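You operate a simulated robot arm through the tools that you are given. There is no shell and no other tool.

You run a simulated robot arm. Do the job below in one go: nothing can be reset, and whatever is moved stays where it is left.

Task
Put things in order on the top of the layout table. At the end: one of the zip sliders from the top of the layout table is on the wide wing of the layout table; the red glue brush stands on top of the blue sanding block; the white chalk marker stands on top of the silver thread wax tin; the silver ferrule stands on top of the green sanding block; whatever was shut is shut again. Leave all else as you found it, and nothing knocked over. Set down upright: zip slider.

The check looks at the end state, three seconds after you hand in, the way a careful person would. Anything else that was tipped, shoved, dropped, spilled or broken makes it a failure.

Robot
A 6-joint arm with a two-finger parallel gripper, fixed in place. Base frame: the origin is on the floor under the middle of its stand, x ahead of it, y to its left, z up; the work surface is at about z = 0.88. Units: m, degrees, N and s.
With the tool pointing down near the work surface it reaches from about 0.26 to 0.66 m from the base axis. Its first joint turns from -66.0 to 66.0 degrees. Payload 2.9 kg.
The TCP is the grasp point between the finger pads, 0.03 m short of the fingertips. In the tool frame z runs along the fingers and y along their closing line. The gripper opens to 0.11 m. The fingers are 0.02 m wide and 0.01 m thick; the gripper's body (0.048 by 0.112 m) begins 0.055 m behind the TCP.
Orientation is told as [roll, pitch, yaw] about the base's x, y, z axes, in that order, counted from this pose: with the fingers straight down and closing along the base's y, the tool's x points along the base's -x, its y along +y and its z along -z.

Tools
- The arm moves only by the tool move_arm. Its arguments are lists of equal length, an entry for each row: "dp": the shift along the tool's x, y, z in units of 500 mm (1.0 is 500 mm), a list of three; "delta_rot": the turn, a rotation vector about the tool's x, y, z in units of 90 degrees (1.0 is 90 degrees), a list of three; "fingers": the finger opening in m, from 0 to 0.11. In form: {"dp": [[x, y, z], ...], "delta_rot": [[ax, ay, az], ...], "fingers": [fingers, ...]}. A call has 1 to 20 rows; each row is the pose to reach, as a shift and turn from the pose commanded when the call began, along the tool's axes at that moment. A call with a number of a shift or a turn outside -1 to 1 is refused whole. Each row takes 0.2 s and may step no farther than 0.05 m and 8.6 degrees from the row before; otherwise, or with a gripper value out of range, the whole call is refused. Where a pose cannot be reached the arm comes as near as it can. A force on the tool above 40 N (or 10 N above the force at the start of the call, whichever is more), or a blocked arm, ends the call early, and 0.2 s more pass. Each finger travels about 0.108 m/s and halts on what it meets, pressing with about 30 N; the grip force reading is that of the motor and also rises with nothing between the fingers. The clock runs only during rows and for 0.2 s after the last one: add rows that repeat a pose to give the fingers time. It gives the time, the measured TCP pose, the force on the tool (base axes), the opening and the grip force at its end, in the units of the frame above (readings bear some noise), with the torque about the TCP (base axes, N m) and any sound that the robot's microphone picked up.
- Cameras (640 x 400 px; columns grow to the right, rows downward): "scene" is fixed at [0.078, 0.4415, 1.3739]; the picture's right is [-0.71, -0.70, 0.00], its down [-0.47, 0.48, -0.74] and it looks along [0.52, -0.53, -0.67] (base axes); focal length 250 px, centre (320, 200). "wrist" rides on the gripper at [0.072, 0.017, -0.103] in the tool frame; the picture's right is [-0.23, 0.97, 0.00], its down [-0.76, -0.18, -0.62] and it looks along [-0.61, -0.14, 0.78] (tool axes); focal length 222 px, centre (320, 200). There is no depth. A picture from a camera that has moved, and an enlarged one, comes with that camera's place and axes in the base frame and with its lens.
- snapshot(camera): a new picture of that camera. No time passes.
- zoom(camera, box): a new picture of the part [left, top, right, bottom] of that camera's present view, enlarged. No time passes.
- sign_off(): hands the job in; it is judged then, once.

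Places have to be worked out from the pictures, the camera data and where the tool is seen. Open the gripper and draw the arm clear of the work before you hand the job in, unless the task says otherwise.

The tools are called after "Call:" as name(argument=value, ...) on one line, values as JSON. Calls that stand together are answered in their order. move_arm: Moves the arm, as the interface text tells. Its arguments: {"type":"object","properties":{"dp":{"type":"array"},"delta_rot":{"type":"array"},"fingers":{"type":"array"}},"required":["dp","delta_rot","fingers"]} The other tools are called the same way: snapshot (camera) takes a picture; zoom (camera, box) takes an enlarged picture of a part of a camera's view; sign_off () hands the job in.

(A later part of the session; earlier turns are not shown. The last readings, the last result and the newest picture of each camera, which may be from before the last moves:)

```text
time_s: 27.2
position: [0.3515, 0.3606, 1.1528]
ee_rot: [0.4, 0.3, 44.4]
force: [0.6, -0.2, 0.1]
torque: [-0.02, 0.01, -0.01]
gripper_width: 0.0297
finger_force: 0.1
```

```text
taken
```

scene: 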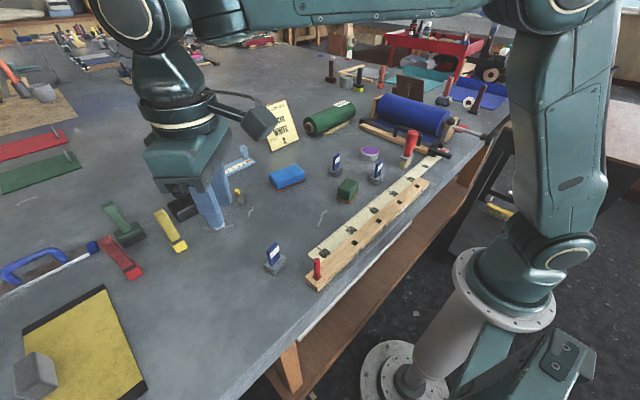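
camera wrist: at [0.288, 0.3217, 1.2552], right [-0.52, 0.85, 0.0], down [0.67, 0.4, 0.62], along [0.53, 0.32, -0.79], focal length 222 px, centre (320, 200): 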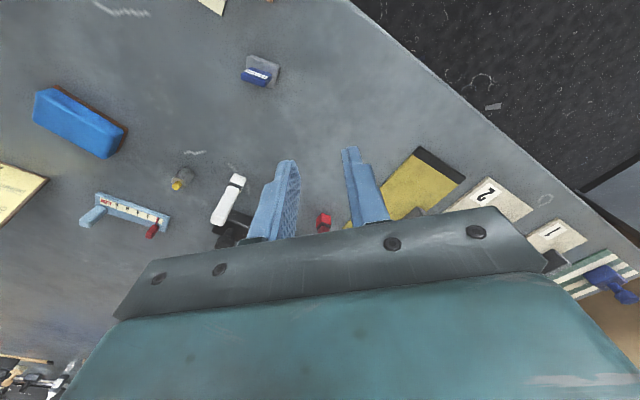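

The tabletop looks plain here too. I'll inspect it at high magnification for seams or joints that would mark a separate leaf.

Call:
zoom(camera="scene", box=[140, 250, 270, 400])

Call:
zoom(camera="wrist", box=[240, 0, 560, 200])

Call:
zoom(camera="wrist", box=[0, 0, 280, 175])

Call:
zoom(camera="wrist", box=[460, 120, 640, 320])

```text
2.67 times, centred on (205, 325) of scene
camera zoom: at [0.078, 0.4415, 1.3739], right [-0.71, -0.7, 0.0], down [-0.47, 0.48, -0.74], along [0.52, -0.53, -0.67], focal length 668 px, centre (627, -133)
```

zoom: 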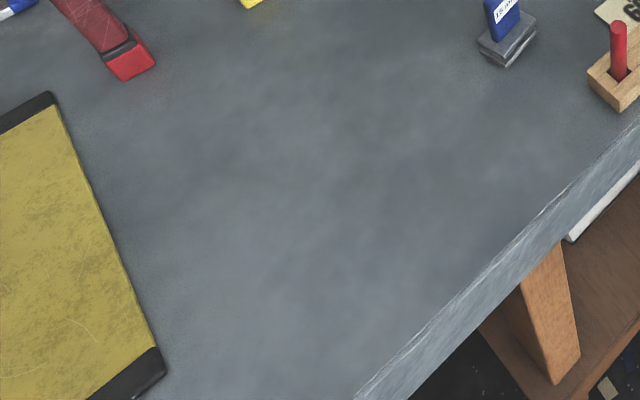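

```text
2.00 times, centred on (400, 100) of wrist
camera zoom: at [0.288, 0.3217, 1.2552], right [-0.52, 0.85, 0.0], down [0.67, 0.4, 0.62], along [0.53, 0.32, -0.79], focal length 444 px, centre (160, 400)
```

zoom: 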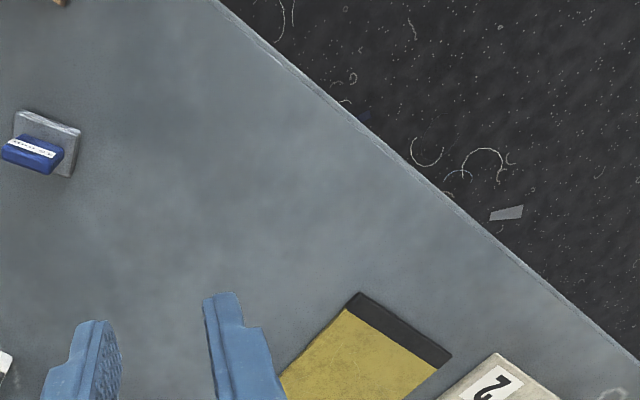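

```text
2.29 times, centred on (140, 88) of wrist
camera zoom: at [0.288, 0.3217, 1.2552], right [-0.52, 0.85, 0.0], down [0.67, 0.4, 0.62], along [0.53, 0.32, -0.79], focal length 508 px, centre (731, 457)
```

zoom: 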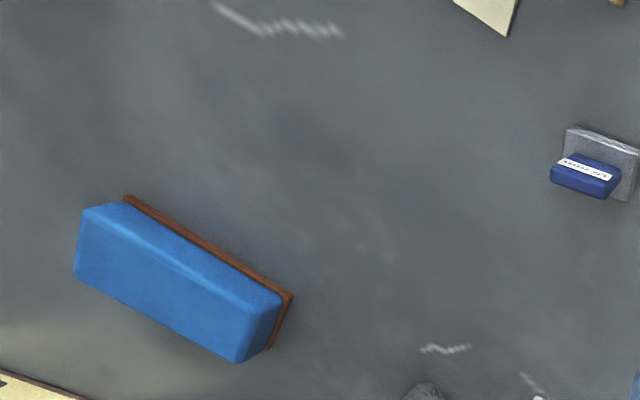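

```text
2.00 times, centred on (550, 220) of wrist
camera zoom: at [0.288, 0.3217, 1.2552], right [-0.52, 0.85, 0.0], down [0.67, 0.4, 0.62], along [0.53, 0.32, -0.79], focal length 444 px, centre (-140, 160)
```

zoom: 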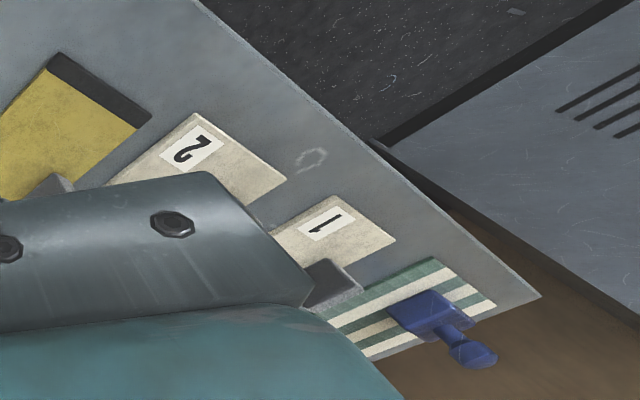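

There are no seams anywhere on the tabletop. By triangulating its corners from two views, I get the plain brown top at z of about 0.91, with its near edge at y of about -0.75. I'll go right and look at it and its join to the layout table from closer.

Call:
move_arm(dp=[[0.02, -0.08, 0], [0.04, -0.16, 0], [0.06, -0.24, 0], [0.08, -0.32, 0], [0.1, -0.4, 0], [0.12, -0.48, 0], [0.14, -0.56, 0]], delta_rot=[[0, 0, 0.09], [0, 0, 0.18], [0, 0, 0.27], [0, 0, 0.36], [0, 0, 0.45], [0, 0, 0.54], [0, 0, 0.6]], fingers=[0.03, 0.03, 0.03, 0.03, 0.03, 0.03, 0.03])

```text
time_s: 28.8
position: [0.4943, 0.1114, 1.1519]
ee_rot: [0.1, 0.4, -9.9]
force: [0.5, 0.5, -0.1]
torque: [0.04, -0.01, 0.0]
gripper_width: 0.03
finger_force: 0.0
```

Call:
move_arm(dp=[[0.003, -0.094, -0.004], [0.006, -0.188, -0.008], [0.009, -0.282, -0.012], [0.012, -0.376, -0.016], [0.015, -0.47, -0.02], [0.018, -0.564, -0.024], [0.02, -0.658, -0.028], [0.022, -0.752, -0.03], [0.025, -0.846, -0.033], [0.027, -0.94, -0.036]], delta_rot=[[0, 0, 0.078], [0, 0, 0.156], [0, 0, 0.233], [0, 0, 0.311], [0, 0, 0.389], [0, 0, 0.467], [0, 0, 0.544], [0, 0, 0.622], [0, 0, 0.7], [0, 0, 0.778]], fingers=[0.03, 0.03, 0.03, 0.03, 0.03, 0.03, 0.03, 0.03, 0.03, 0.03])

```text
time_s: 31.0
position: [0.4015, -0.3515, 1.1686]
ee_rot: [-0.4, 0.1, -79.9]
force: [0.4, -0.1, -1.4]
torque: [0.02, 0.03, -0.03]
gripper_width: 0.0302
finger_force: 0.0
```

Call:
move_arm(dp=[[-0.058, -0.054, 0.01], [-0.116, -0.109, 0.02], [-0.174, -0.163, 0.03], [-0.232, -0.217, 0.04], [-0.29, -0.272, 0.05], [-0.348, -0.326, 0.06]], delta_rot=[[0, -0.06, 0], [0, -0.12, 0], [0, -0.18, 0], [0, -0.24, 0], [0, -0.3, 0], [0, -0.36, 0]], fingers=[0.03, 0.03, 0.03, 0.03, 0.03, 0.03])

Call:
snapshot(camera="wrist")

Call:
snapshot(camera="scene")

```text
time_s: 32.4
position: [0.2711, -0.5511, 1.1414]
ee_rot: [-0.5, -32.4, -79.5]
force: [-0.2, 0.3, 0.2]
torque: [0.05, -0.01, -0.01]
gripper_width: 0.0299
finger_force: 0.0
```

```text
taken
camera wrist: at [0.2677, -0.4321, 1.1889], right [0.99, -0.02, 0.12], down [-0.11, -0.34, 0.94], along [0.02, -0.94, -0.33], focal length 222 px, centre (320, 200)
```

wrist: 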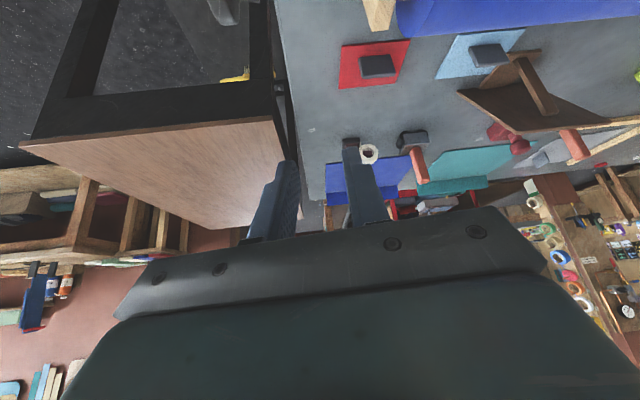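

```text
taken
```

scene: 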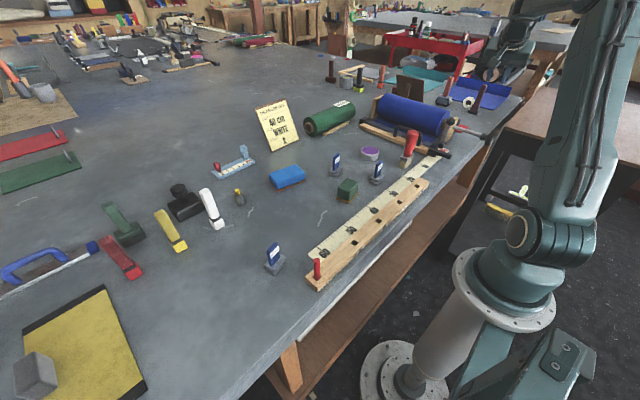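

The brown top is a stand-alone unit with a black frame, at z of about 0.91 and with its near edge at about y = -0.755. Before deciding about it, I'll test in free air whether the arm can get over it with an outward-tilted tool.

Call:
move_arm(dp=[[-0.037, -0.037, 0.054], [-0.074, -0.074, 0.107], [-0.111, -0.111, 0.161], [-0.147, -0.149, 0.215], [-0.184, -0.186, 0.269], [-0.221, -0.223, 0.322], [-0.258, -0.26, 0.376]], delta_rot=[[0, -0.044, 0], [0, -0.089, 0], [0, -0.133, 0], [0, -0.177, 0], [0, -0.221, 0], [0, -0.266, 0], [0, -0.31, 0]], fingers=[0.03, 0.03, 0.03, 0.03, 0.03, 0.03, 0.03])

Call:
snapshot(camera="wrist")

Call:
snapshot(camera="scene")

```text
time_s: 34.0
position: [0.2863, -0.7256, 1.0537]
ee_rot: [-1.1, -60.3, -79.2]
force: [-0.2, 0.9, 0.8]
torque: [0.0, -0.02, 0.01]
gripper_width: 0.0301
finger_force: 0.1
out of reach, approached as far as the arm can: row 3, 4, 5, 6, 7
```

```text
taken
camera wrist: at [0.2826, -0.5989, 1.041], right [0.98, 0.06, 0.19], down [-0.19, 0.13, 0.97], along [0.03, -0.99, 0.14], focal length 222 px, centre (320, 200)
```

wrist: 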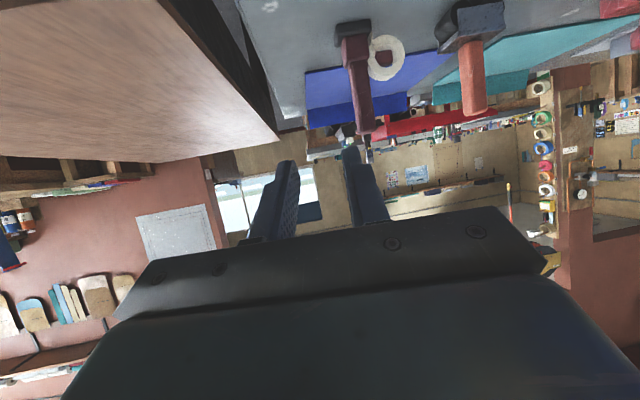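

```text
taken
```

scene: 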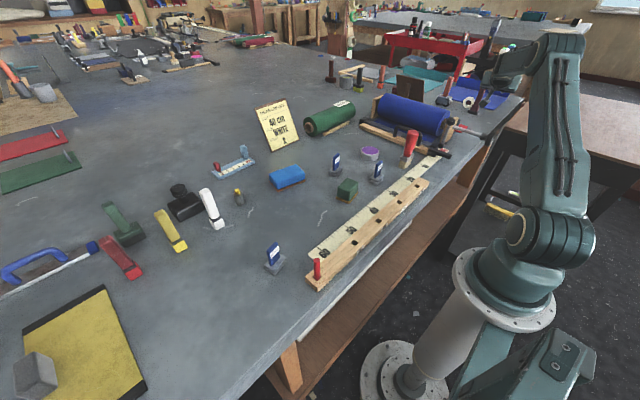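

The first joint runs into its limit here, so the brown unit is not practical. There is also a dark flat panel just past the table's front edge on the right that I haven't placed yet. I'll back off, level the tool, and look down at it.

Call:
move_arm(dp=[[0.0166, 0.0477, -0.0739], [0.0331, 0.0953, -0.1478], [0.0497, 0.143, -0.2217], [0.0662, 0.1907, -0.2956], [0.0828, 0.2383, -0.3694], [0.0993, 0.286, -0.4433], [0.1159, 0.3337, -0.5172], [0.1324, 0.3813, -0.5911], [0.149, 0.429, -0.665]], delta_rot=[[0, 0.074, 0], [0, 0.149, 0], [0, 0.223, 0], [0, 0.298, 0], [0, 0.372, 0], [0, 0.447, 0], [0, 0.521, 0], [0, 0.596, 0], [0, 0.67, 0]], fingers=[0.03, 0.03, 0.03, 0.03, 0.03, 0.03, 0.03, 0.03, 0.03])

```text
time_s: 36.0
position: [0.4423, -0.365, 1.1481]
ee_rot: [0.3, -0.5, -79.8]
force: [0.0, 0.2, 0.6]
torque: [0.0, 0.03, 0.03]
gripper_width: 0.03
finger_force: 0.0
out of reach, approached as far as the arm can: row 8, 9
```

Call:
move_arm(dp=[[0.007, -0.016, 0.014], [0.014, -0.032, 0.029], [0.021, -0.048, 0.043], [0.029, -0.065, 0.057], [0.036, -0.081, 0.071], [0.043, -0.097, 0.086], [0.05, -0.113, 0.1]], delta_rot=[[0, 0, 0.087], [0, 0, 0.175], [0, 0, 0.262], [0, 0, 0.349], [0, 0, 0.436], [0, 0, 0.524], [0, 0, 0.611]], fingers=[0.03, 0.03, 0.03, 0.03, 0.03, 0.03, 0.03])

Call:
snapshot(camera="wrist")

```text
time_s: 37.6
position: [0.3995, -0.3694, 1.1208]
ee_rot: [-0.6, -0.3, -134.9]
force: [-0.1, -0.3, -0.4]
torque: [-0.01, 0.01, 0.01]
gripper_width: 0.0301
finger_force: 0.0
out of reach, approached as far as the arm can: row 4, 5, 6, 7
```

```text
taken
camera wrist: at [0.4642, -0.3298, 1.223], right [0.53, -0.85, -0.01], down [-0.66, -0.42, 0.63], along [-0.54, -0.33, -0.78], focal length 222 px, centre (320, 200)
```

wrist: 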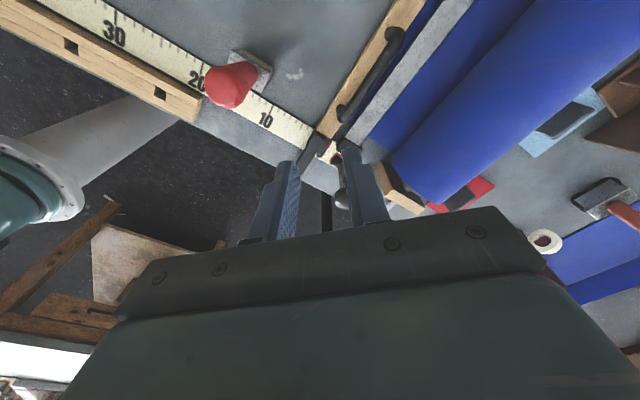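

Call:
zoom(camera="wrist", box=[60, 70, 340, 260])

Call:
zoom(camera="scene", box=[430, 130, 640, 280])

```text
2.11 times, centred on (200, 165) of wrist
camera zoom: at [0.4642, -0.3298, 1.223], right [0.53, -0.85, -0.01], down [-0.66, -0.42, 0.63], along [-0.54, -0.33, -0.78], focal length 468 px, centre (573, 274)
```

zoom: 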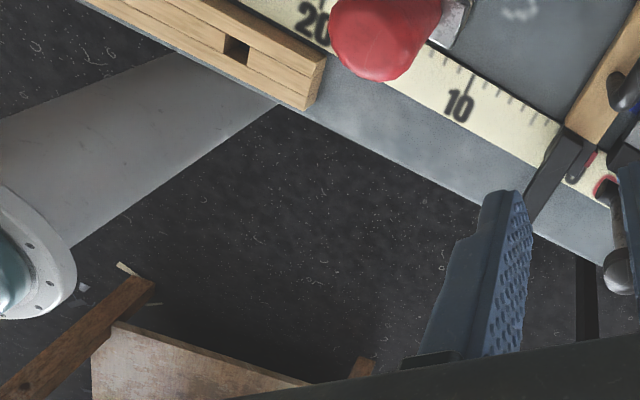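

```text
2.67 times, centred on (535, 205) of scene
camera zoom: at [0.078, 0.4415, 1.3739], right [-0.71, -0.7, 0.0], down [-0.47, 0.48, -0.74], along [0.52, -0.53, -0.67], focal length 668 px, centre (-253, 187)
```

zoom: 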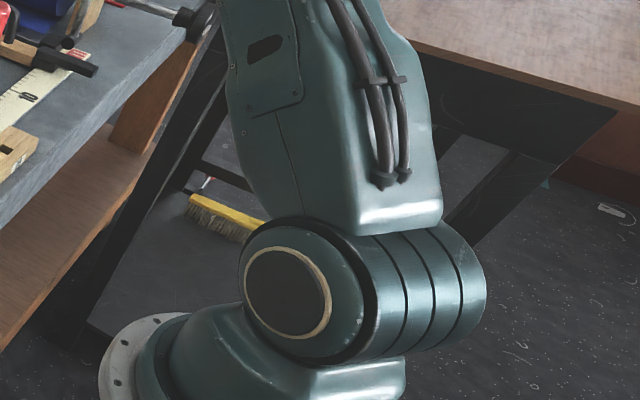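

There is only floor and the robot's own stand there; the dark panel is a low shelf of the side unit. The one part I haven't seen is the table's front face left of y = 0.4, so I'll go round and look at that from outside the edge.

Call:
move_arm(dp=[[0.061, -0.044, 0.004], [0.122, -0.088, 0.008], [0.182, -0.131, 0.012], [0.243, -0.175, 0.016], [0.304, -0.219, 0.02], [0.365, -0.263, 0.024], [0.426, -0.307, 0.028], [0.486, -0.35, 0.032], [0.547, -0.394, 0.036], [0.608, -0.438, 0.04]], delta_rot=[[0, 0, -0.089], [0, 0, -0.178], [0, 0, -0.267], [0, 0, -0.356], [0, 0, -0.445], [0, 0, -0.533], [0, 0, -0.622], [0, 0, -0.711], [0, 0, -0.8], [0, 0, -0.889]], fingers=[0.03, 0.03, 0.03, 0.03, 0.03, 0.03, 0.03, 0.03, 0.03, 0.03])

```text
time_s: 39.8
position: [0.5091, -0.002, 1.1554]
ee_rot: [-0.7, 0.5, -54.6]
force: [-0.9, 0.0, 0.3]
torque: [0.02, -0.01, 0.01]
gripper_width: 0.0299
finger_force: 0.0
out of reach, approached as far as the arm can: row 1, 2, 3, 4, 5, 6, 7, 8, 9, 10
```

Call:
move_arm(dp=[[0.032, 0.005, 0.014], [0.063, 0.01, 0.029], [0.095, 0.015, 0.043], [0.126, 0.019, 0.057], [0.158, 0.024, 0.071], [0.189, 0.029, 0.086], [0.221, 0.034, 0.1]], delta_rot=[[0, 0, -0.087], [0, 0, -0.173], [0, 0, -0.26], [0, 0, -0.347], [0, 0, -0.434], [0, 0, -0.52], [0, 0, -0.607]], fingers=[0.03, 0.03, 0.03, 0.03, 0.03, 0.03, 0.03])

```text
time_s: 41.4
position: [0.5007, 0.1129, 1.1511]
ee_rot: [-0.1, 0.8, 0.0]
force: [0.6, 0.0, 0.1]
torque: [0.01, -0.01, -0.03]
gripper_width: 0.03
finger_force: 0.1
out of reach, approached as far as the arm can: row 1, 2, 3, 4, 5, 6, 7
```

The arm keeps reporting "out of reach" in places it reached before, so I'll check its posture.

Call:
snapshot(camera="scene")

Call:
move_arm(dp=[[0, 0, -0.03], [0, 0, -0.06]], delta_rot=[[0, 0, 0], [0, 0, 0]], fingers=[0.03, 0.03])

```text
taken
```

scene: 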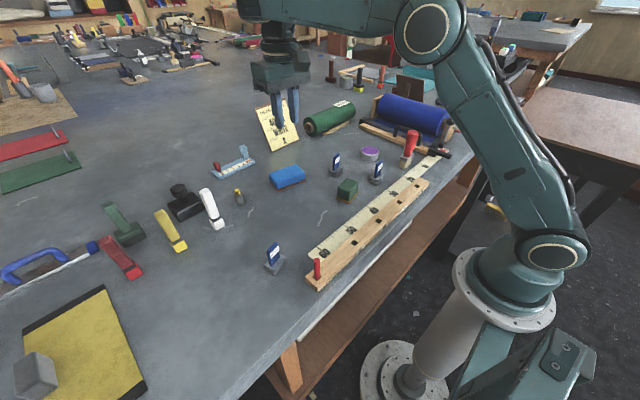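

```text
time_s: 42.0
position: [0.5021, 0.111, 1.1822]
ee_rot: [0.0, 0.4, -0.2]
force: [-0.4, -0.2, -0.3]
torque: [0.01, 0.0, -0.01]
gripper_width: 0.03
finger_force: 0.1
```

The posture looks normal. I'll test a plain descent and an inward move from here.

Call:
move_arm(dp=[[0.02, 0, 0.04], [0.04, 0, 0.08], [0.06, 0, 0.12], [0.08, 0, 0.16]], delta_rot=[[0, 0, 0], [0, 0, 0], [0, 0, 0], [0, 0, 0]], fingers=[0.03, 0.03, 0.03, 0.03])

```text
time_s: 43.0
position: [0.5025, 0.1199, 1.15]
ee_rot: [-0.2, 0.8, -0.2]
force: [-0.2, -0.5, 0.2]
torque: [0.0, 0.01, 0.0]
gripper_width: 0.0303
finger_force: 0.0
out of reach, approached as far as the arm can: row 2, 3, 4
```

The elbow now hangs low and forward. It seems to have flipped when I stretched the arm fully over the side unit. I'll stretch it straight out again, high above the table where nothing is in the way, and come back to restore the elbow-up posture.

Call:
move_arm(dp=[[-0.02, 0, -0.06], [-0.06, 0, -0.12], [-0.12, 0, -0.18], [-0.2, 0, -0.22], [-0.28, 0, -0.24], [-0.36, 0, -0.26], [-0.44, 0, -0.28], [-0.52, 0, -0.28], [-0.6, 0, -0.28], [-0.68, 0, -0.28]], delta_rot=[[0, -0.05, 0], [0, -0.1, 0], [0, -0.15, 0], [0, -0.2, 0], [0, -0.25, 0], [0, -0.3, 0], [0, -0.35, 0], [0, -0.4, 0], [0, -0.45, 0], [0, -0.5, 0]], fingers=[0.03, 0.03, 0.03, 0.03, 0.03, 0.03, 0.03, 0.03, 0.03, 0.03])

Call:
snapshot(camera="scene")

```text
time_s: 45.2
position: [0.7, 0.0956, 1.2598]
ee_rot: [2.5, -41.5, -0.2]
force: [-0.1, -1.1, 0.7]
torque: [0.09, 0.06, 0.03]
gripper_width: 0.0302
finger_force: 0.2
out of reach, approached as far as the arm can: row 3, 4, 5, 6, 7, 8, 9, 10
```

```text
taken
```

scene: 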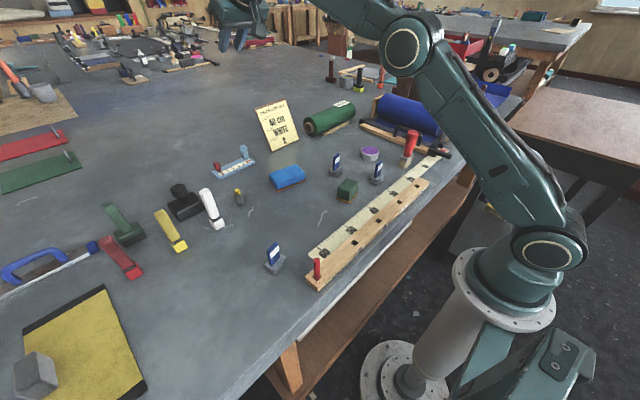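

Call:
zoom(camera="scene", box=[180, 0, 600, 280])

Call:
snapshot(camera="wrist")

```text
1.43 times, centred on (390, 140) of scene
camera zoom: at [0.0777, 0.4415, 1.3739], right [-0.71, -0.7, 0.0], down [-0.47, 0.48, -0.74], along [0.52, -0.53, -0.67], focal length 358 px, centre (220, 286)
```

zoom: 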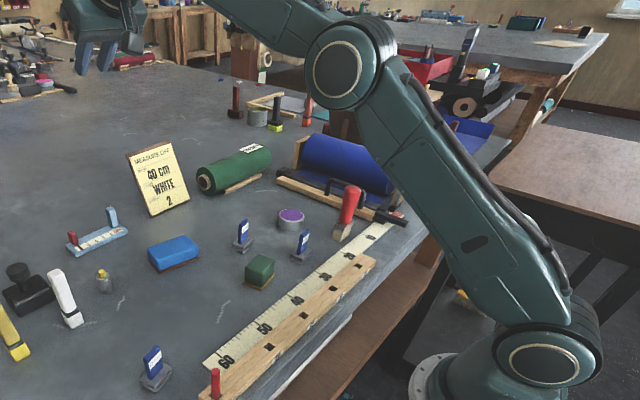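

```text
taken
camera wrist: at [0.5775, 0.1104, 1.289], right [0.15, 0.97, 0.18], down [0.16, -0.2, 0.96], along [0.98, -0.11, -0.19], focal length 222 px, centre (320, 200)
```

wrist: 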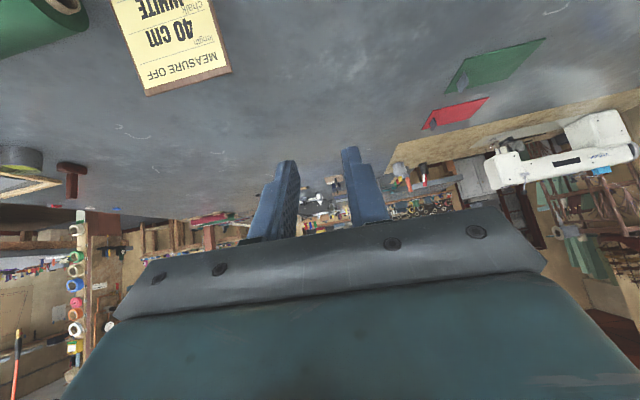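

The elbow is still up, so I think it's the wrist joints that flipped to their other solution. I'll return to a level pose at a good height and look at the wrist assembly.

Call:
move_arm(dp=[[0.047, 0, -0.037], [0.094, 0, -0.075], [0.141, 0, -0.112], [0.189, 0, -0.149], [0.236, 0, -0.187], [0.283, 0, -0.224]], delta_rot=[[0, 0.077, 0], [0, 0.154, 0], [0, 0.23, 0], [0, 0.307, 0], [0, 0.384, 0], [0, 0.461, 0]], fingers=[0.03, 0.03, 0.03, 0.03, 0.03, 0.03])

Call:
zoom(camera="scene", box=[200, 0, 620, 280])

```text
time_s: 46.6
position: [0.5158, 0.0946, 1.2511]
ee_rot: [1.8, 0.6, 1.0]
force: [0.0, -0.5, 0.1]
torque: [0.02, -0.01, 0.03]
gripper_width: 0.0301
finger_force: 0.0
out of reach, approached as far as the arm can: row 3
```

```text
1.43 times, centred on (410, 140) of scene
camera zoom: at [0.078, 0.4415, 1.3739], right [-0.71, -0.7, 0.0], down [-0.47, 0.48, -0.74], along [0.52, -0.53, -0.67], focal length 358 px, centre (191, 286)
```

zoom: 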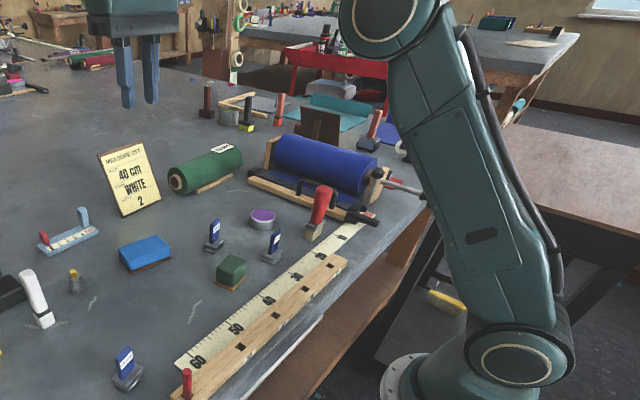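

Call:
move_arm(dp=[[-0.03, 0, 0.05], [-0.06, 0, 0.1], [-0.09, 0, 0.15], [-0.12, 0, 0.2], [-0.15, 0, 0.25], [-0.17, 0, 0.3]], delta_rot=[[0, 0, 0], [0, 0, 0], [0, 0, 0], [0, 0, 0], [0, 0, 0], [0, 0, 0]], fingers=[0.03, 0.03, 0.03, 0.03, 0.03, 0.03])

Call:
zoom(camera="scene", box=[200, 0, 620, 280])

```text
time_s: 48.0
position: [0.6018, 0.1043, 1.1003]
ee_rot: [2.0, 0.5, 1.0]
force: [-0.7, 0.4, 0.1]
torque: [0.01, 0.0, -0.01]
gripper_width: 0.0299
finger_force: 0.1
```

```text
1.43 times, centred on (410, 140) of scene
camera zoom: at [0.078, 0.4415, 1.3739], right [-0.71, -0.7, 0.0], down [-0.47, 0.48, -0.74], along [0.52, -0.53, -0.67], focal length 358 px, centre (191, 286)
```

zoom: 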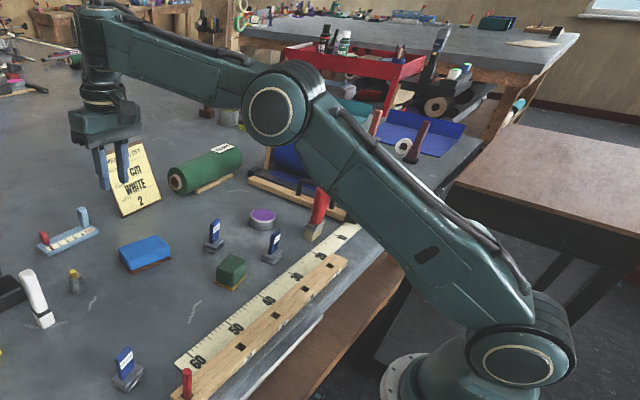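

The reach limits suggest the wrist roll turned about 180° when the tool nearly lined up with the forearm. I'll undo that in free air well above everything, by swinging the tool up off to the side of the forearm line and bringing it back down straight. First I'll set a starting pose.

Call:
move_arm(dp=[[0.06, -0.009, -0.04], [0.12, -0.019, -0.08], [0.18, -0.028, -0.12]], delta_rot=[[0.007, 0, 0.041], [0.015, 0, 0.081], [0.022, 0, 0.122]], fingers=[0.03, 0.03, 0.03])

Call:
move_arm(dp=[[-0.0612, 0, -0.0043], [-0.1213, 0, -0.017], [-0.179, 0, -0.038], [-0.2332, 0, -0.0669], [-0.2828, 0, -0.1029], [-0.327, 0, -0.1456], [-0.3648, 0, -0.194], [-0.3955, 0, -0.2471], [-0.4185, 0, -0.304], [-0.4333, 0, -0.3636]], delta_rot=[[0, -0.0889, 0], [0, -0.1778, 0], [0, -0.2667, 0], [0, -0.3556, 0], [0, -0.4444, 0], [0, -0.5333, 0], [0, -0.6222, 0], [0, -0.7111, 0], [0, -0.8, 0], [0, -0.8889, 0]], fingers=[0.03, 0.03, 0.03, 0.03, 0.03, 0.03, 0.03, 0.03, 0.03, 0.03])

```text
time_s: 48.8
position: [0.513, 0.0839, 1.162]
ee_rot: [-0.1, 0.6, -10.0]
force: [-0.3, 0.3, 0.0]
torque: [-0.01, -0.03, -0.01]
gripper_width: 0.03
finger_force: 0.0
```

```text
time_s: 51.0
position: [0.7683, 0.0577, 1.3677]
ee_rot: [-0.8, -79.5, -9.2]
force: [-1.0, -0.3, 0.0]
torque: [0.02, 0.0, -0.02]
gripper_width: 0.0302
finger_force: 0.0
out of reach, approached as far as the arm can: row 1, 2, 3, 4, 5, 6, 7, 8, 9, 10
```

Call:
move_arm(dp=[[-0.0574, 0, -0.0038], [-0.1139, 0, -0.015], [-0.1684, 0, -0.0335], [-0.22, 0, -0.059]], delta_rot=[[0, -0.0833, 0], [0, -0.1667, 0], [0, -0.25, 0], [0, -0.3333, 0]], fingers=[0.03, 0.03, 0.03, 0.03])

Call:
move_arm(dp=[[-0.0025, 0.045, -0.007], [-0.005, 0.09, -0.014], [-0.0075, 0.135, -0.0213]], delta_rot=[[-0.0663, 0, 0.0235], [-0.1327, 0, 0.047], [-0.199, 0, 0.0705]], fingers=[0.03, 0.03, 0.03])

Call:
snapshot(camera="scene")

```text
time_s: 52.0
position: [0.7587, 0.0594, 1.4804]
ee_rot: [-179.5, -70.5, 169.6]
force: [-0.1, 0.5, -0.1]
torque: [0.01, 0.01, -0.01]
gripper_width: 0.0302
finger_force: 0.1
```

```text
time_s: 52.8
position: [0.76, 0.129, 1.481]
ee_rot: [-179.6, -70.6, -171.3]
force: [-0.5, -0.3, -0.6]
torque: [0.0, 0.0, 0.01]
gripper_width: 0.0301
finger_force: 0.1
```

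```text
taken
```

scene: 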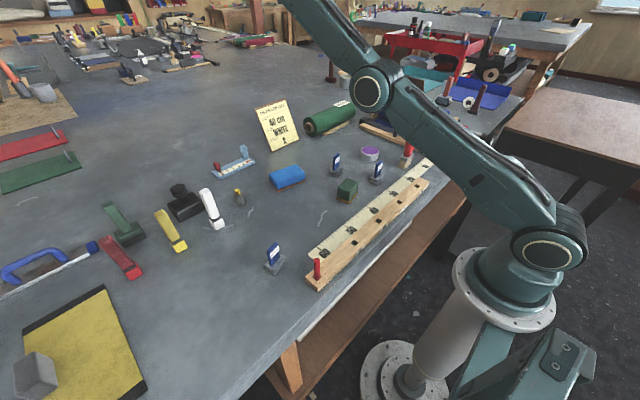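

The arm is nearly straight here. I'll bring the tool straight down again with the wrist in place, then test whether I can come inward.

Call:
move_arm(dp=[[0.0612, 0, -0.0043], [0.1213, 0, -0.017], [0.179, 0, -0.038], [0.2332, 0, -0.0669], [0.2828, 0, -0.1029], [0.327, 0, -0.1456], [0.3648, 0, -0.194], [0.3955, 0, -0.2471], [0.4185, 0, -0.304], [0.4333, 0, -0.3636]], delta_rot=[[0, 0.0889, 0], [0, 0.1778, 0], [0, 0.2667, 0], [0, 0.3556, 0], [0, 0.4444, 0], [0, 0.5333, 0], [0, 0.6222, 0], [0, 0.7111, 0], [0, 0.8, 0], [0, 0.8889, 0]], fingers=[0.03, 0.03, 0.03, 0.03, 0.03, 0.03, 0.03, 0.03, 0.03, 0.03])

Call:
move_arm(dp=[[0.0574, 0, -0.0038], [0.1139, 0, -0.015], [0.1684, 0, -0.0335], [0.22, 0, -0.059]], delta_rot=[[0, 0.0833, 0], [0, 0.1667, 0], [0, 0.25, 0], [0, 0.325, 0]], fingers=[0.03, 0.03, 0.03, 0.03])

```text
time_s: 55.0
position: [0.6632, 0.1143, 1.2148]
ee_rot: [-0.7, -29.2, 10.3]
force: [-1.0, -1.5, -0.6]
torque: [0.12, -0.07, 0.01]
gripper_width: 0.03
finger_force: 0.1
out of reach, approached as far as the arm can: row 4, 5, 6, 7, 8, 9
```

```text
time_s: 56.0
position: [0.5541, 0.0943, 1.1861]
ee_rot: [-0.1, 0.0, 9.0]
force: [0.0, 0.2, 0.2]
torque: [0.0, 0.01, 0.05]
gripper_width: 0.03
finger_force: 0.2
out of reach, approached as far as the arm can: row 3
```

Level again at (0.554, 0.094, 1.186). I'll test the inward and downward move from here.

Call:
move_arm(dp=[[0.04, 0, 0.03], [0.08, 0, 0.06], [0.12, 0, 0.09], [0.16, 0, 0.12], [0.2, 0, 0.15]], delta_rot=[[0, 0, 0], [0, 0, 0], [0, 0, 0], [0, 0, 0], [0, 0, 0]], fingers=[0.03, 0.03, 0.03, 0.03, 0.03])

Call:
snapshot(camera="scene")

```text
time_s: 57.2
position: [0.454, 0.0786, 1.113]
ee_rot: [-0.2, -0.1, 9.1]
force: [0.6, 0.0, 1.2]
torque: [0.02, 0.02, 0.01]
gripper_width: 0.0302
finger_force: 0.1
```

```text
taken
```

scene: 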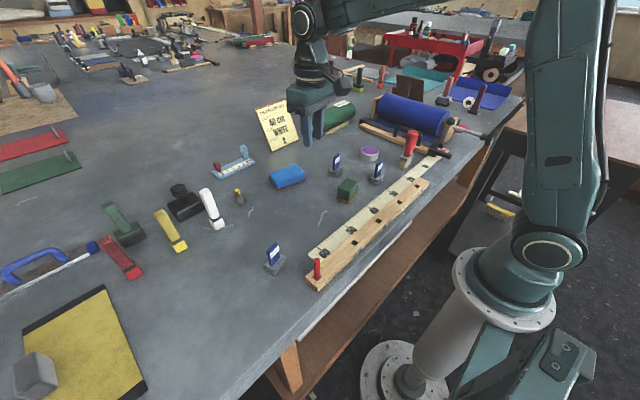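

That restored the normal posture, and I'll avoid tilting the tool that far outward from now on. Next I'll look at the front face of the table on the left from outside the edge.

Call:
move_arm(dp=[[0.011, 0.086, 0.003], [0.022, 0.172, 0.007], [0.034, 0.259, 0.01], [0.045, 0.345, 0.013], [0.056, 0.431, 0.017], [0.067, 0.517, 0.02]], delta_rot=[[0, 0, -0.067], [0, 0, -0.133], [0, 0, -0.2], [0, 0, -0.267], [0, 0, -0.333], [0, 0, -0.4]], fingers=[0.03, 0.03, 0.03, 0.03, 0.03, 0.03])

```text
time_s: 58.6
position: [0.3816, 0.3281, 1.1016]
ee_rot: [-0.2, 0.0, 45.1]
force: [-0.8, 0.6, -0.2]
torque: [-0.01, 0.01, 0.02]
gripper_width: 0.0301
finger_force: 0.0
```

Call:
move_arm(dp=[[0.038, 0.052, 0.05], [0.075, 0.103, 0.1], [0.113, 0.155, 0.15], [0.151, 0.207, 0.2], [0.188, 0.258, 0.25], [0.226, 0.31, 0.3]], delta_rot=[[0, 0, -0.037], [0, 0, -0.074], [0, 0, -0.111], [0, 0, -0.148], [0, 0, -0.185], [0, 0, -0.222]], fingers=[0.03, 0.03, 0.03, 0.03, 0.03, 0.03])

Call:
snapshot(camera="wrist")

```text
time_s: 60.0
position: [0.1894, 0.3582, 0.9516]
ee_rot: [-0.1, 0.0, 65.1]
force: [1.0, -0.3, 0.6]
torque: [-0.02, 0.0, -0.01]
gripper_width: 0.0299
finger_force: 0.1
```

```text
taken
camera wrist: at [0.1442, 0.3008, 1.0538], right [-0.79, 0.62, 0.0], down [0.48, 0.62, 0.62], along [0.39, 0.49, -0.78], focal length 222 px, centre (320, 200)
```

wrist: 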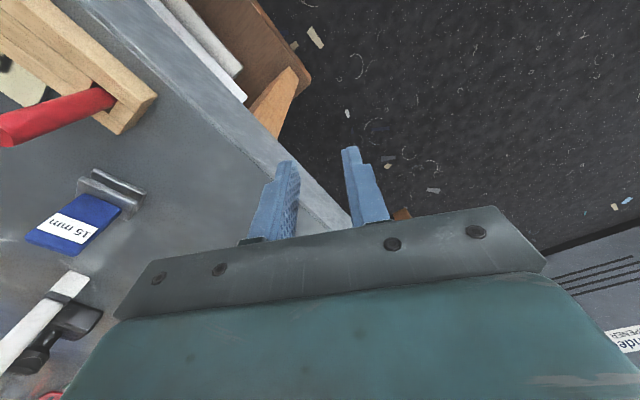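

Call:
zoom(camera="wrist", box=[100, 0, 340, 150])

```text
2.67 times, centred on (220, 75) of wrist
camera zoom: at [0.1442, 0.3008, 1.0538], right [-0.79, 0.62, 0.0], down [0.48, 0.62, 0.62], along [0.39, 0.49, -0.78], focal length 592 px, centre (587, 533)
```

zoom: 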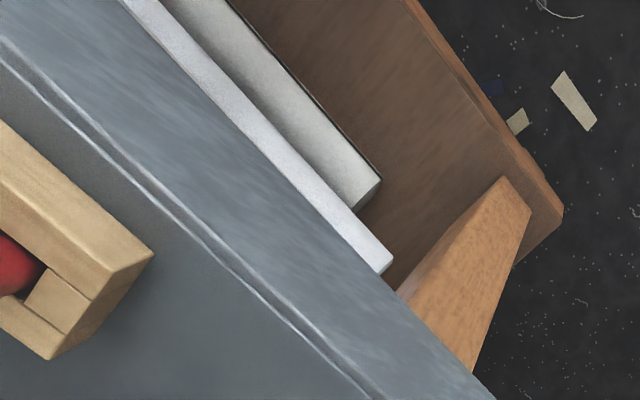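

There are only stored white boards on the lower shelf, well under the tabletop. I'll take a closer look at the rail and tape and everything around them from straight above, in case something there is a leaf or flap.

Call:
move_arm(dp=[[0.0, -0.05, -0.08], [0.0, -0.1, -0.16], [-0.03, -0.18, -0.22], [-0.06, -0.26, -0.28], [-0.09, -0.34, -0.3]], delta_rot=[[0, 0, 0.09], [0, 0, 0.18], [0, 0, 0.27], [0, 0, 0.36], [0, 0, 0.45]], fingers=[0.03, 0.03, 0.03, 0.03, 0.03])

Call:
snapshot(camera="wrist")

```text
refused: row 3 steps farther than a row can; nothing moved
```

```text
taken
camera wrist: at [0.1442, 0.3008, 1.0538], right [-0.79, 0.62, 0.0], down [0.48, 0.62, 0.62], along [0.39, 0.49, -0.78], focal length 222 px, centre (320, 200)
```

wrist: 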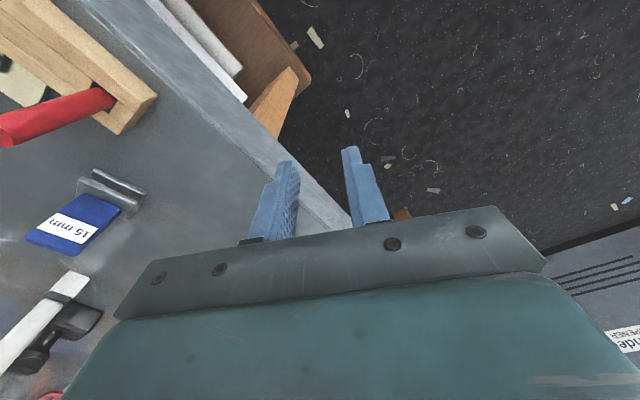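

Call:
move_arm(dp=[[-0.009, -0.066, -0.05], [-0.017, -0.132, -0.1], [-0.026, -0.198, -0.15], [-0.035, -0.263, -0.2], [-0.043, -0.329, -0.25], [-0.052, -0.395, -0.3]], delta_rot=[[0, 0, 0.07], [0, 0, 0.14], [0, 0, 0.21], [0, 0, 0.28], [0, 0, 0.35], [0, 0, 0.42]], fingers=[0.03, 0.03, 0.03, 0.03, 0.03, 0.03])

Call:
snapshot(camera="wrist")

```text
time_s: 61.4
position: [0.3803, 0.2994, 1.1027]
ee_rot: [-0.3, 0.0, 27.2]
force: [-0.1, -0.6, -0.2]
torque: [-0.01, -0.01, -0.02]
gripper_width: 0.0299
finger_force: 0.1
```

```text
taken
camera wrist: at [0.3099, 0.2819, 1.2052], right [-0.24, 0.97, 0.0], down [0.76, 0.19, 0.62], along [0.61, 0.15, -0.78], focal length 222 px, centre (320, 200)
```

wrist: 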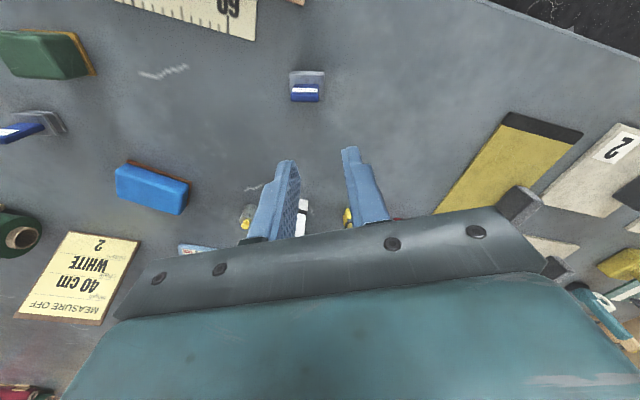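

I'll check the area to the left of the 15 mm slider for any joint line across the top.

Call:
zoom(camera="wrist", box=[300, 0, 620, 190])

Call:
zoom(camera="wrist", box=[0, 0, 310, 190])

Call:
zoom(camera="scene", box=[180, 290, 330, 400])

```text
2.00 times, centred on (460, 95) of wrist
camera zoom: at [0.3099, 0.2819, 1.2052], right [-0.24, 0.97, 0.0], down [0.76, 0.19, 0.62], along [0.61, 0.15, -0.78], focal length 444 px, centre (40, 410)
```

zoom: 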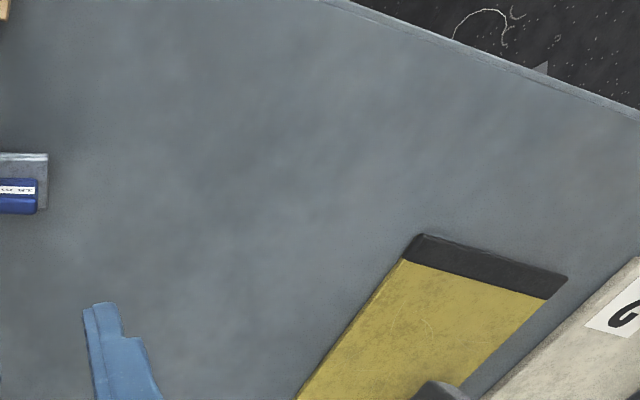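

```text
2.06 times, centred on (155, 95) of wrist
camera zoom: at [0.3099, 0.2819, 1.2052], right [-0.24, 0.97, 0.0], down [0.76, 0.19, 0.62], along [0.61, 0.15, -0.78], focal length 459 px, centre (661, 417)
```

zoom: 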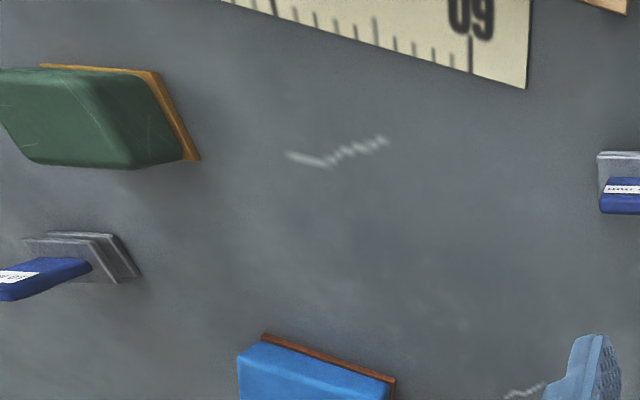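

```text
3.64 times, centred on (255, 345) of scene
camera zoom: at [0.078, 0.4415, 1.3739], right [-0.71, -0.7, 0.0], down [-0.47, 0.48, -0.74], along [0.52, -0.53, -0.67], focal length 911 px, centre (556, -327)
```

zoom: 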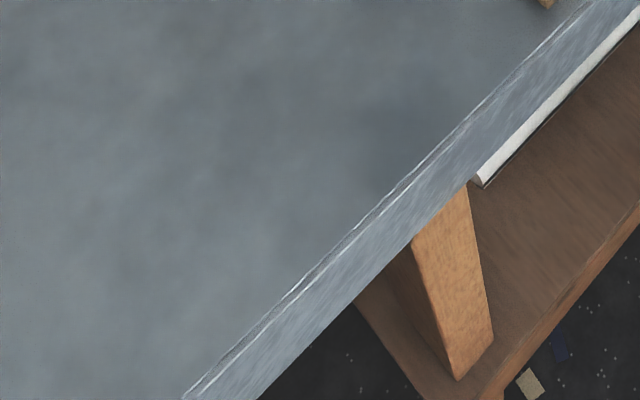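

The lower frame ends near y = 0.4. Left of that the tabletop overhangs as a broad free leaf about 1.1 m long, against about 0.8 m on the right, so that left overhang is the best candidate for the "wide wing". I'll do the stacking jobs first, starting with a closer look at the ferrule and the white marker.

Call:
move_arm(dp=[[-0.05, -0.045, 0.0], [-0.1, -0.09, 0.0], [-0.15, -0.135, 0.0], [-0.2, -0.18, 0.0], [-0.25, -0.225, 0.0]], delta_rot=[[0, 0, 0.0], [0, 0, 0.0], [0, 0, 0.0], [0, 0, 0.0], [0, 0, 0.0]], fingers=[0.06, 0.09, 0.11, 0.11, 0.11])

Call:
snapshot(camera="wrist")

```text
time_s: 62.6
position: [0.5438, 0.2537, 1.1028]
ee_rot: [0.0, 0.0, 27.1]
force: [0.5, -0.1, 0.7]
torque: [0.05, -0.01, 0.0]
gripper_width: 0.11
finger_force: 0.1
```

```text
taken
camera wrist: at [0.4728, 0.2362, 1.2049], right [-0.24, 0.97, 0.0], down [0.76, 0.19, 0.62], along [0.61, 0.15, -0.78], focal length 222 px, centre (320, 200)
```

wrist: 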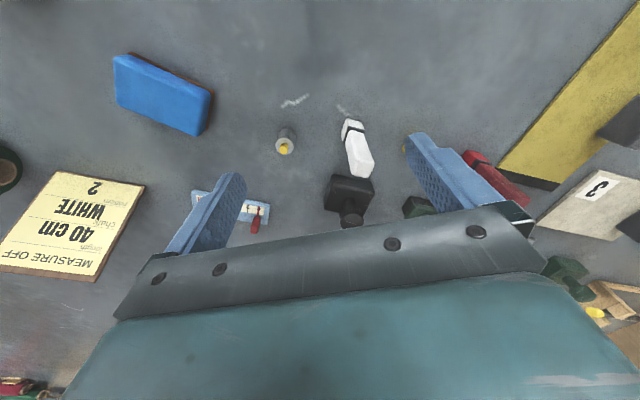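

Call:
zoom(camera="wrist", box=[240, 80, 440, 205])

Call:
zoom(camera="wrist", box=[100, 30, 300, 155])

Call:
zoom(camera="scene", box=[195, 175, 255, 235])

```text
3.20 times, centred on (340, 142) of wrist
camera zoom: at [0.4728, 0.2362, 1.2049], right [-0.24, 0.97, 0.0], down [0.76, 0.19, 0.62], along [0.61, 0.15, -0.78], focal length 711 px, centre (256, 384)
```

zoom: 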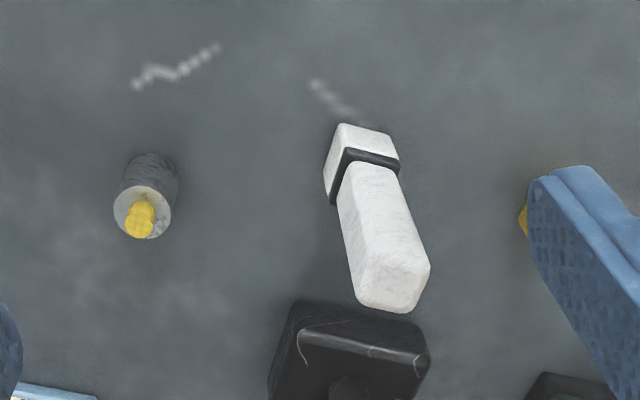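

```text
3.20 times, centred on (200, 92) of wrist
camera zoom: at [0.4728, 0.2362, 1.2049], right [-0.24, 0.97, 0.0], down [0.76, 0.19, 0.62], along [0.61, 0.15, -0.78], focal length 711 px, centre (704, 544)
```

zoom: 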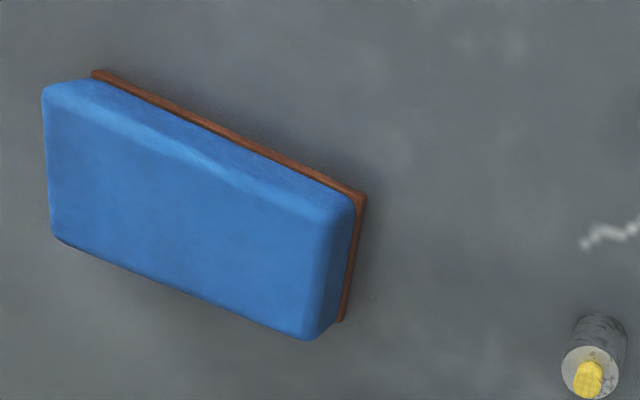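

```text
6.67 times, centred on (225, 205) of scene
camera zoom: at [0.078, 0.4415, 1.3739], right [-0.71, -0.7, 0.0], down [-0.47, 0.48, -0.74], along [0.52, -0.53, -0.67], focal length 1670 px, centre (953, 167)
```

zoom: 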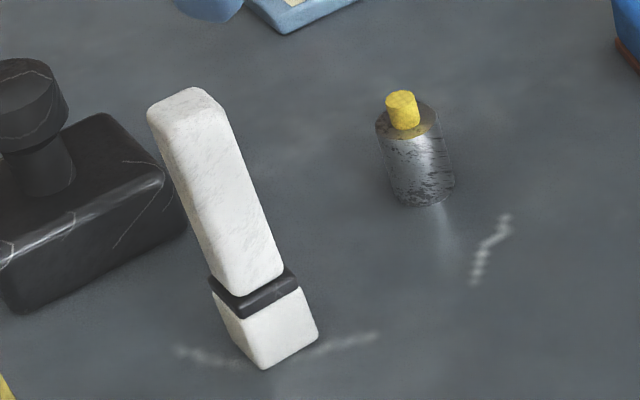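

The ferrule stands at about (0.617, 0.219), body roughly 26 mm across with its top near z = 0.915. The white marker stands at about (0.581, 0.311), 0.118 tall and square to the axes. I'll hover over the ferrule with a partly opened gripper at yaw 0.

Call:
move_arm(dp=[[-0.02, -0.03, 0.0], [-0.04, -0.06, 0.03], [-0.06, -0.09, 0.07], [-0.08, -0.11, 0.12], [-0.0988, -0.1284, 0.16]], delta_rot=[[0, 0, 0.075], [0, 0, 0.15], [0, 0, 0.225], [0, 0, 0.301], [0, 0, 0.301]], fingers=[0.06, 0.06, 0.06, 0.06, 0.06])

Call:
snapshot(camera="wrist")

Call:
zoom(camera="scene", box=[180, 130, 280, 240])

```text
time_s: 63.8
position: [0.617, 0.2187, 1.022]
ee_rot: [0.1, -0.2, 0.1]
force: [0.5, 0.2, 0.3]
torque: [-0.01, 0.02, 0.01]
gripper_width: 0.0597
finger_force: 0.1
```

```text
taken
camera wrist: at [0.5454, 0.2361, 1.1252], right [0.23, 0.97, 0.0], down [0.76, -0.18, 0.63], along [0.61, -0.14, -0.78], focal length 222 px, centre (320, 200)
```

wrist: 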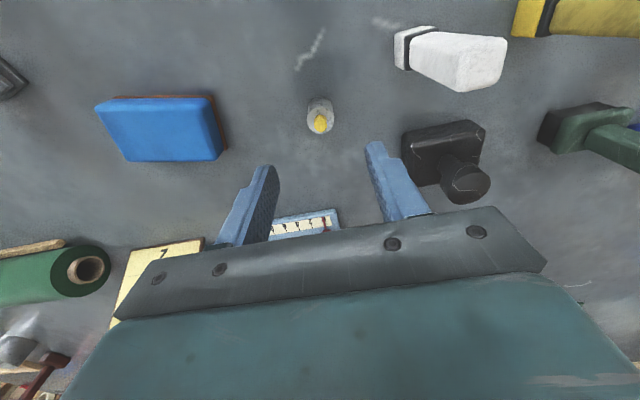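

```text
3.64 times, centred on (230, 185) of scene
camera zoom: at [0.078, 0.4415, 1.3739], right [-0.71, -0.7, 0.0], down [-0.47, 0.48, -0.74], along [0.52, -0.53, -0.67], focal length 911 px, centre (647, 254)
```

zoom: 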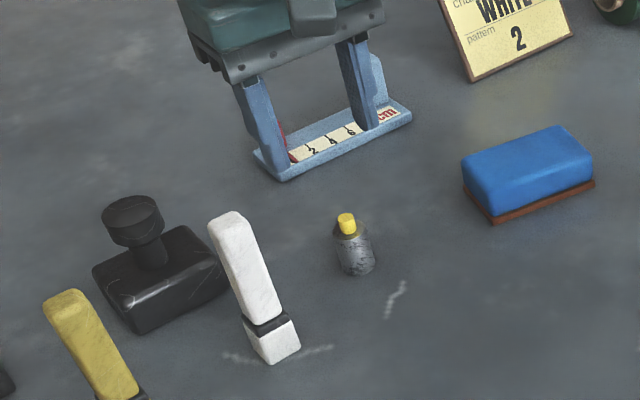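

The TCP is right above the ferrule, which I measure at (0.617, 0.220). I'll descend to about z = 0.916 and close on it.

Call:
move_arm(dp=[[0, 0.002, 0.05], [0, 0.002, 0.1], [0, 0.002, 0.15], [0, 0.002, 0.185], [0, 0.002, 0.21]], delta_rot=[[0, 0, 0], [0, 0, 0], [0, 0, 0], [0, 0, 0], [0, 0, 0]], fingers=[0.06, 0.06, 0.06, 0.06, 0.06])

Call:
snapshot(camera="wrist")

Call:
zoom(camera="scene", box=[190, 140, 290, 230])

```text
time_s: 65.0
position: [0.6185, 0.2205, 0.9187]
ee_rot: [-0.1, -0.1, 0.0]
force: [0.4, -0.2, 1.2]
torque: [-0.02, 0.01, 0.03]
gripper_width: 0.0602
finger_force: 0.0
```

```text
taken
camera wrist: at [0.5463, 0.2386, 1.0215], right [0.22, 0.97, 0.0], down [0.76, -0.17, 0.62], along [0.61, -0.14, -0.78], focal length 222 px, centre (320, 200)
```

wrist: 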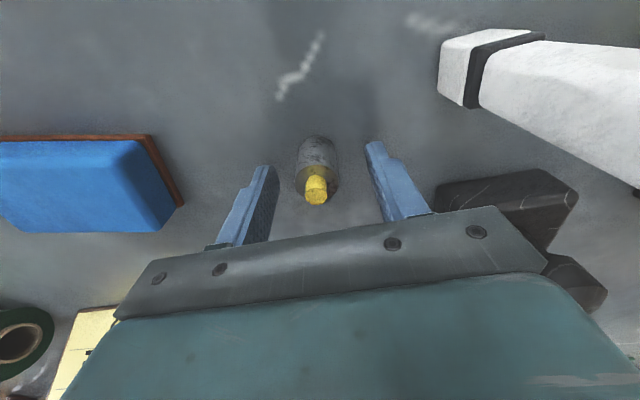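

```text
4.44 times, centred on (240, 185) of scene
camera zoom: at [0.078, 0.4415, 1.3739], right [-0.71, -0.7, 0.0], down [-0.47, 0.48, -0.74], along [0.52, -0.53, -0.67], focal length 1113 px, centre (676, 267)
```

zoom: 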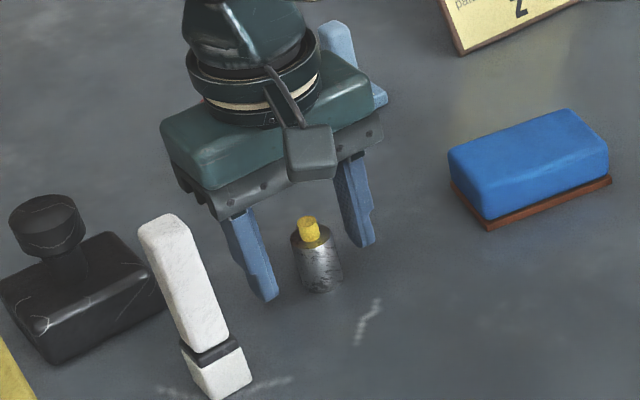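

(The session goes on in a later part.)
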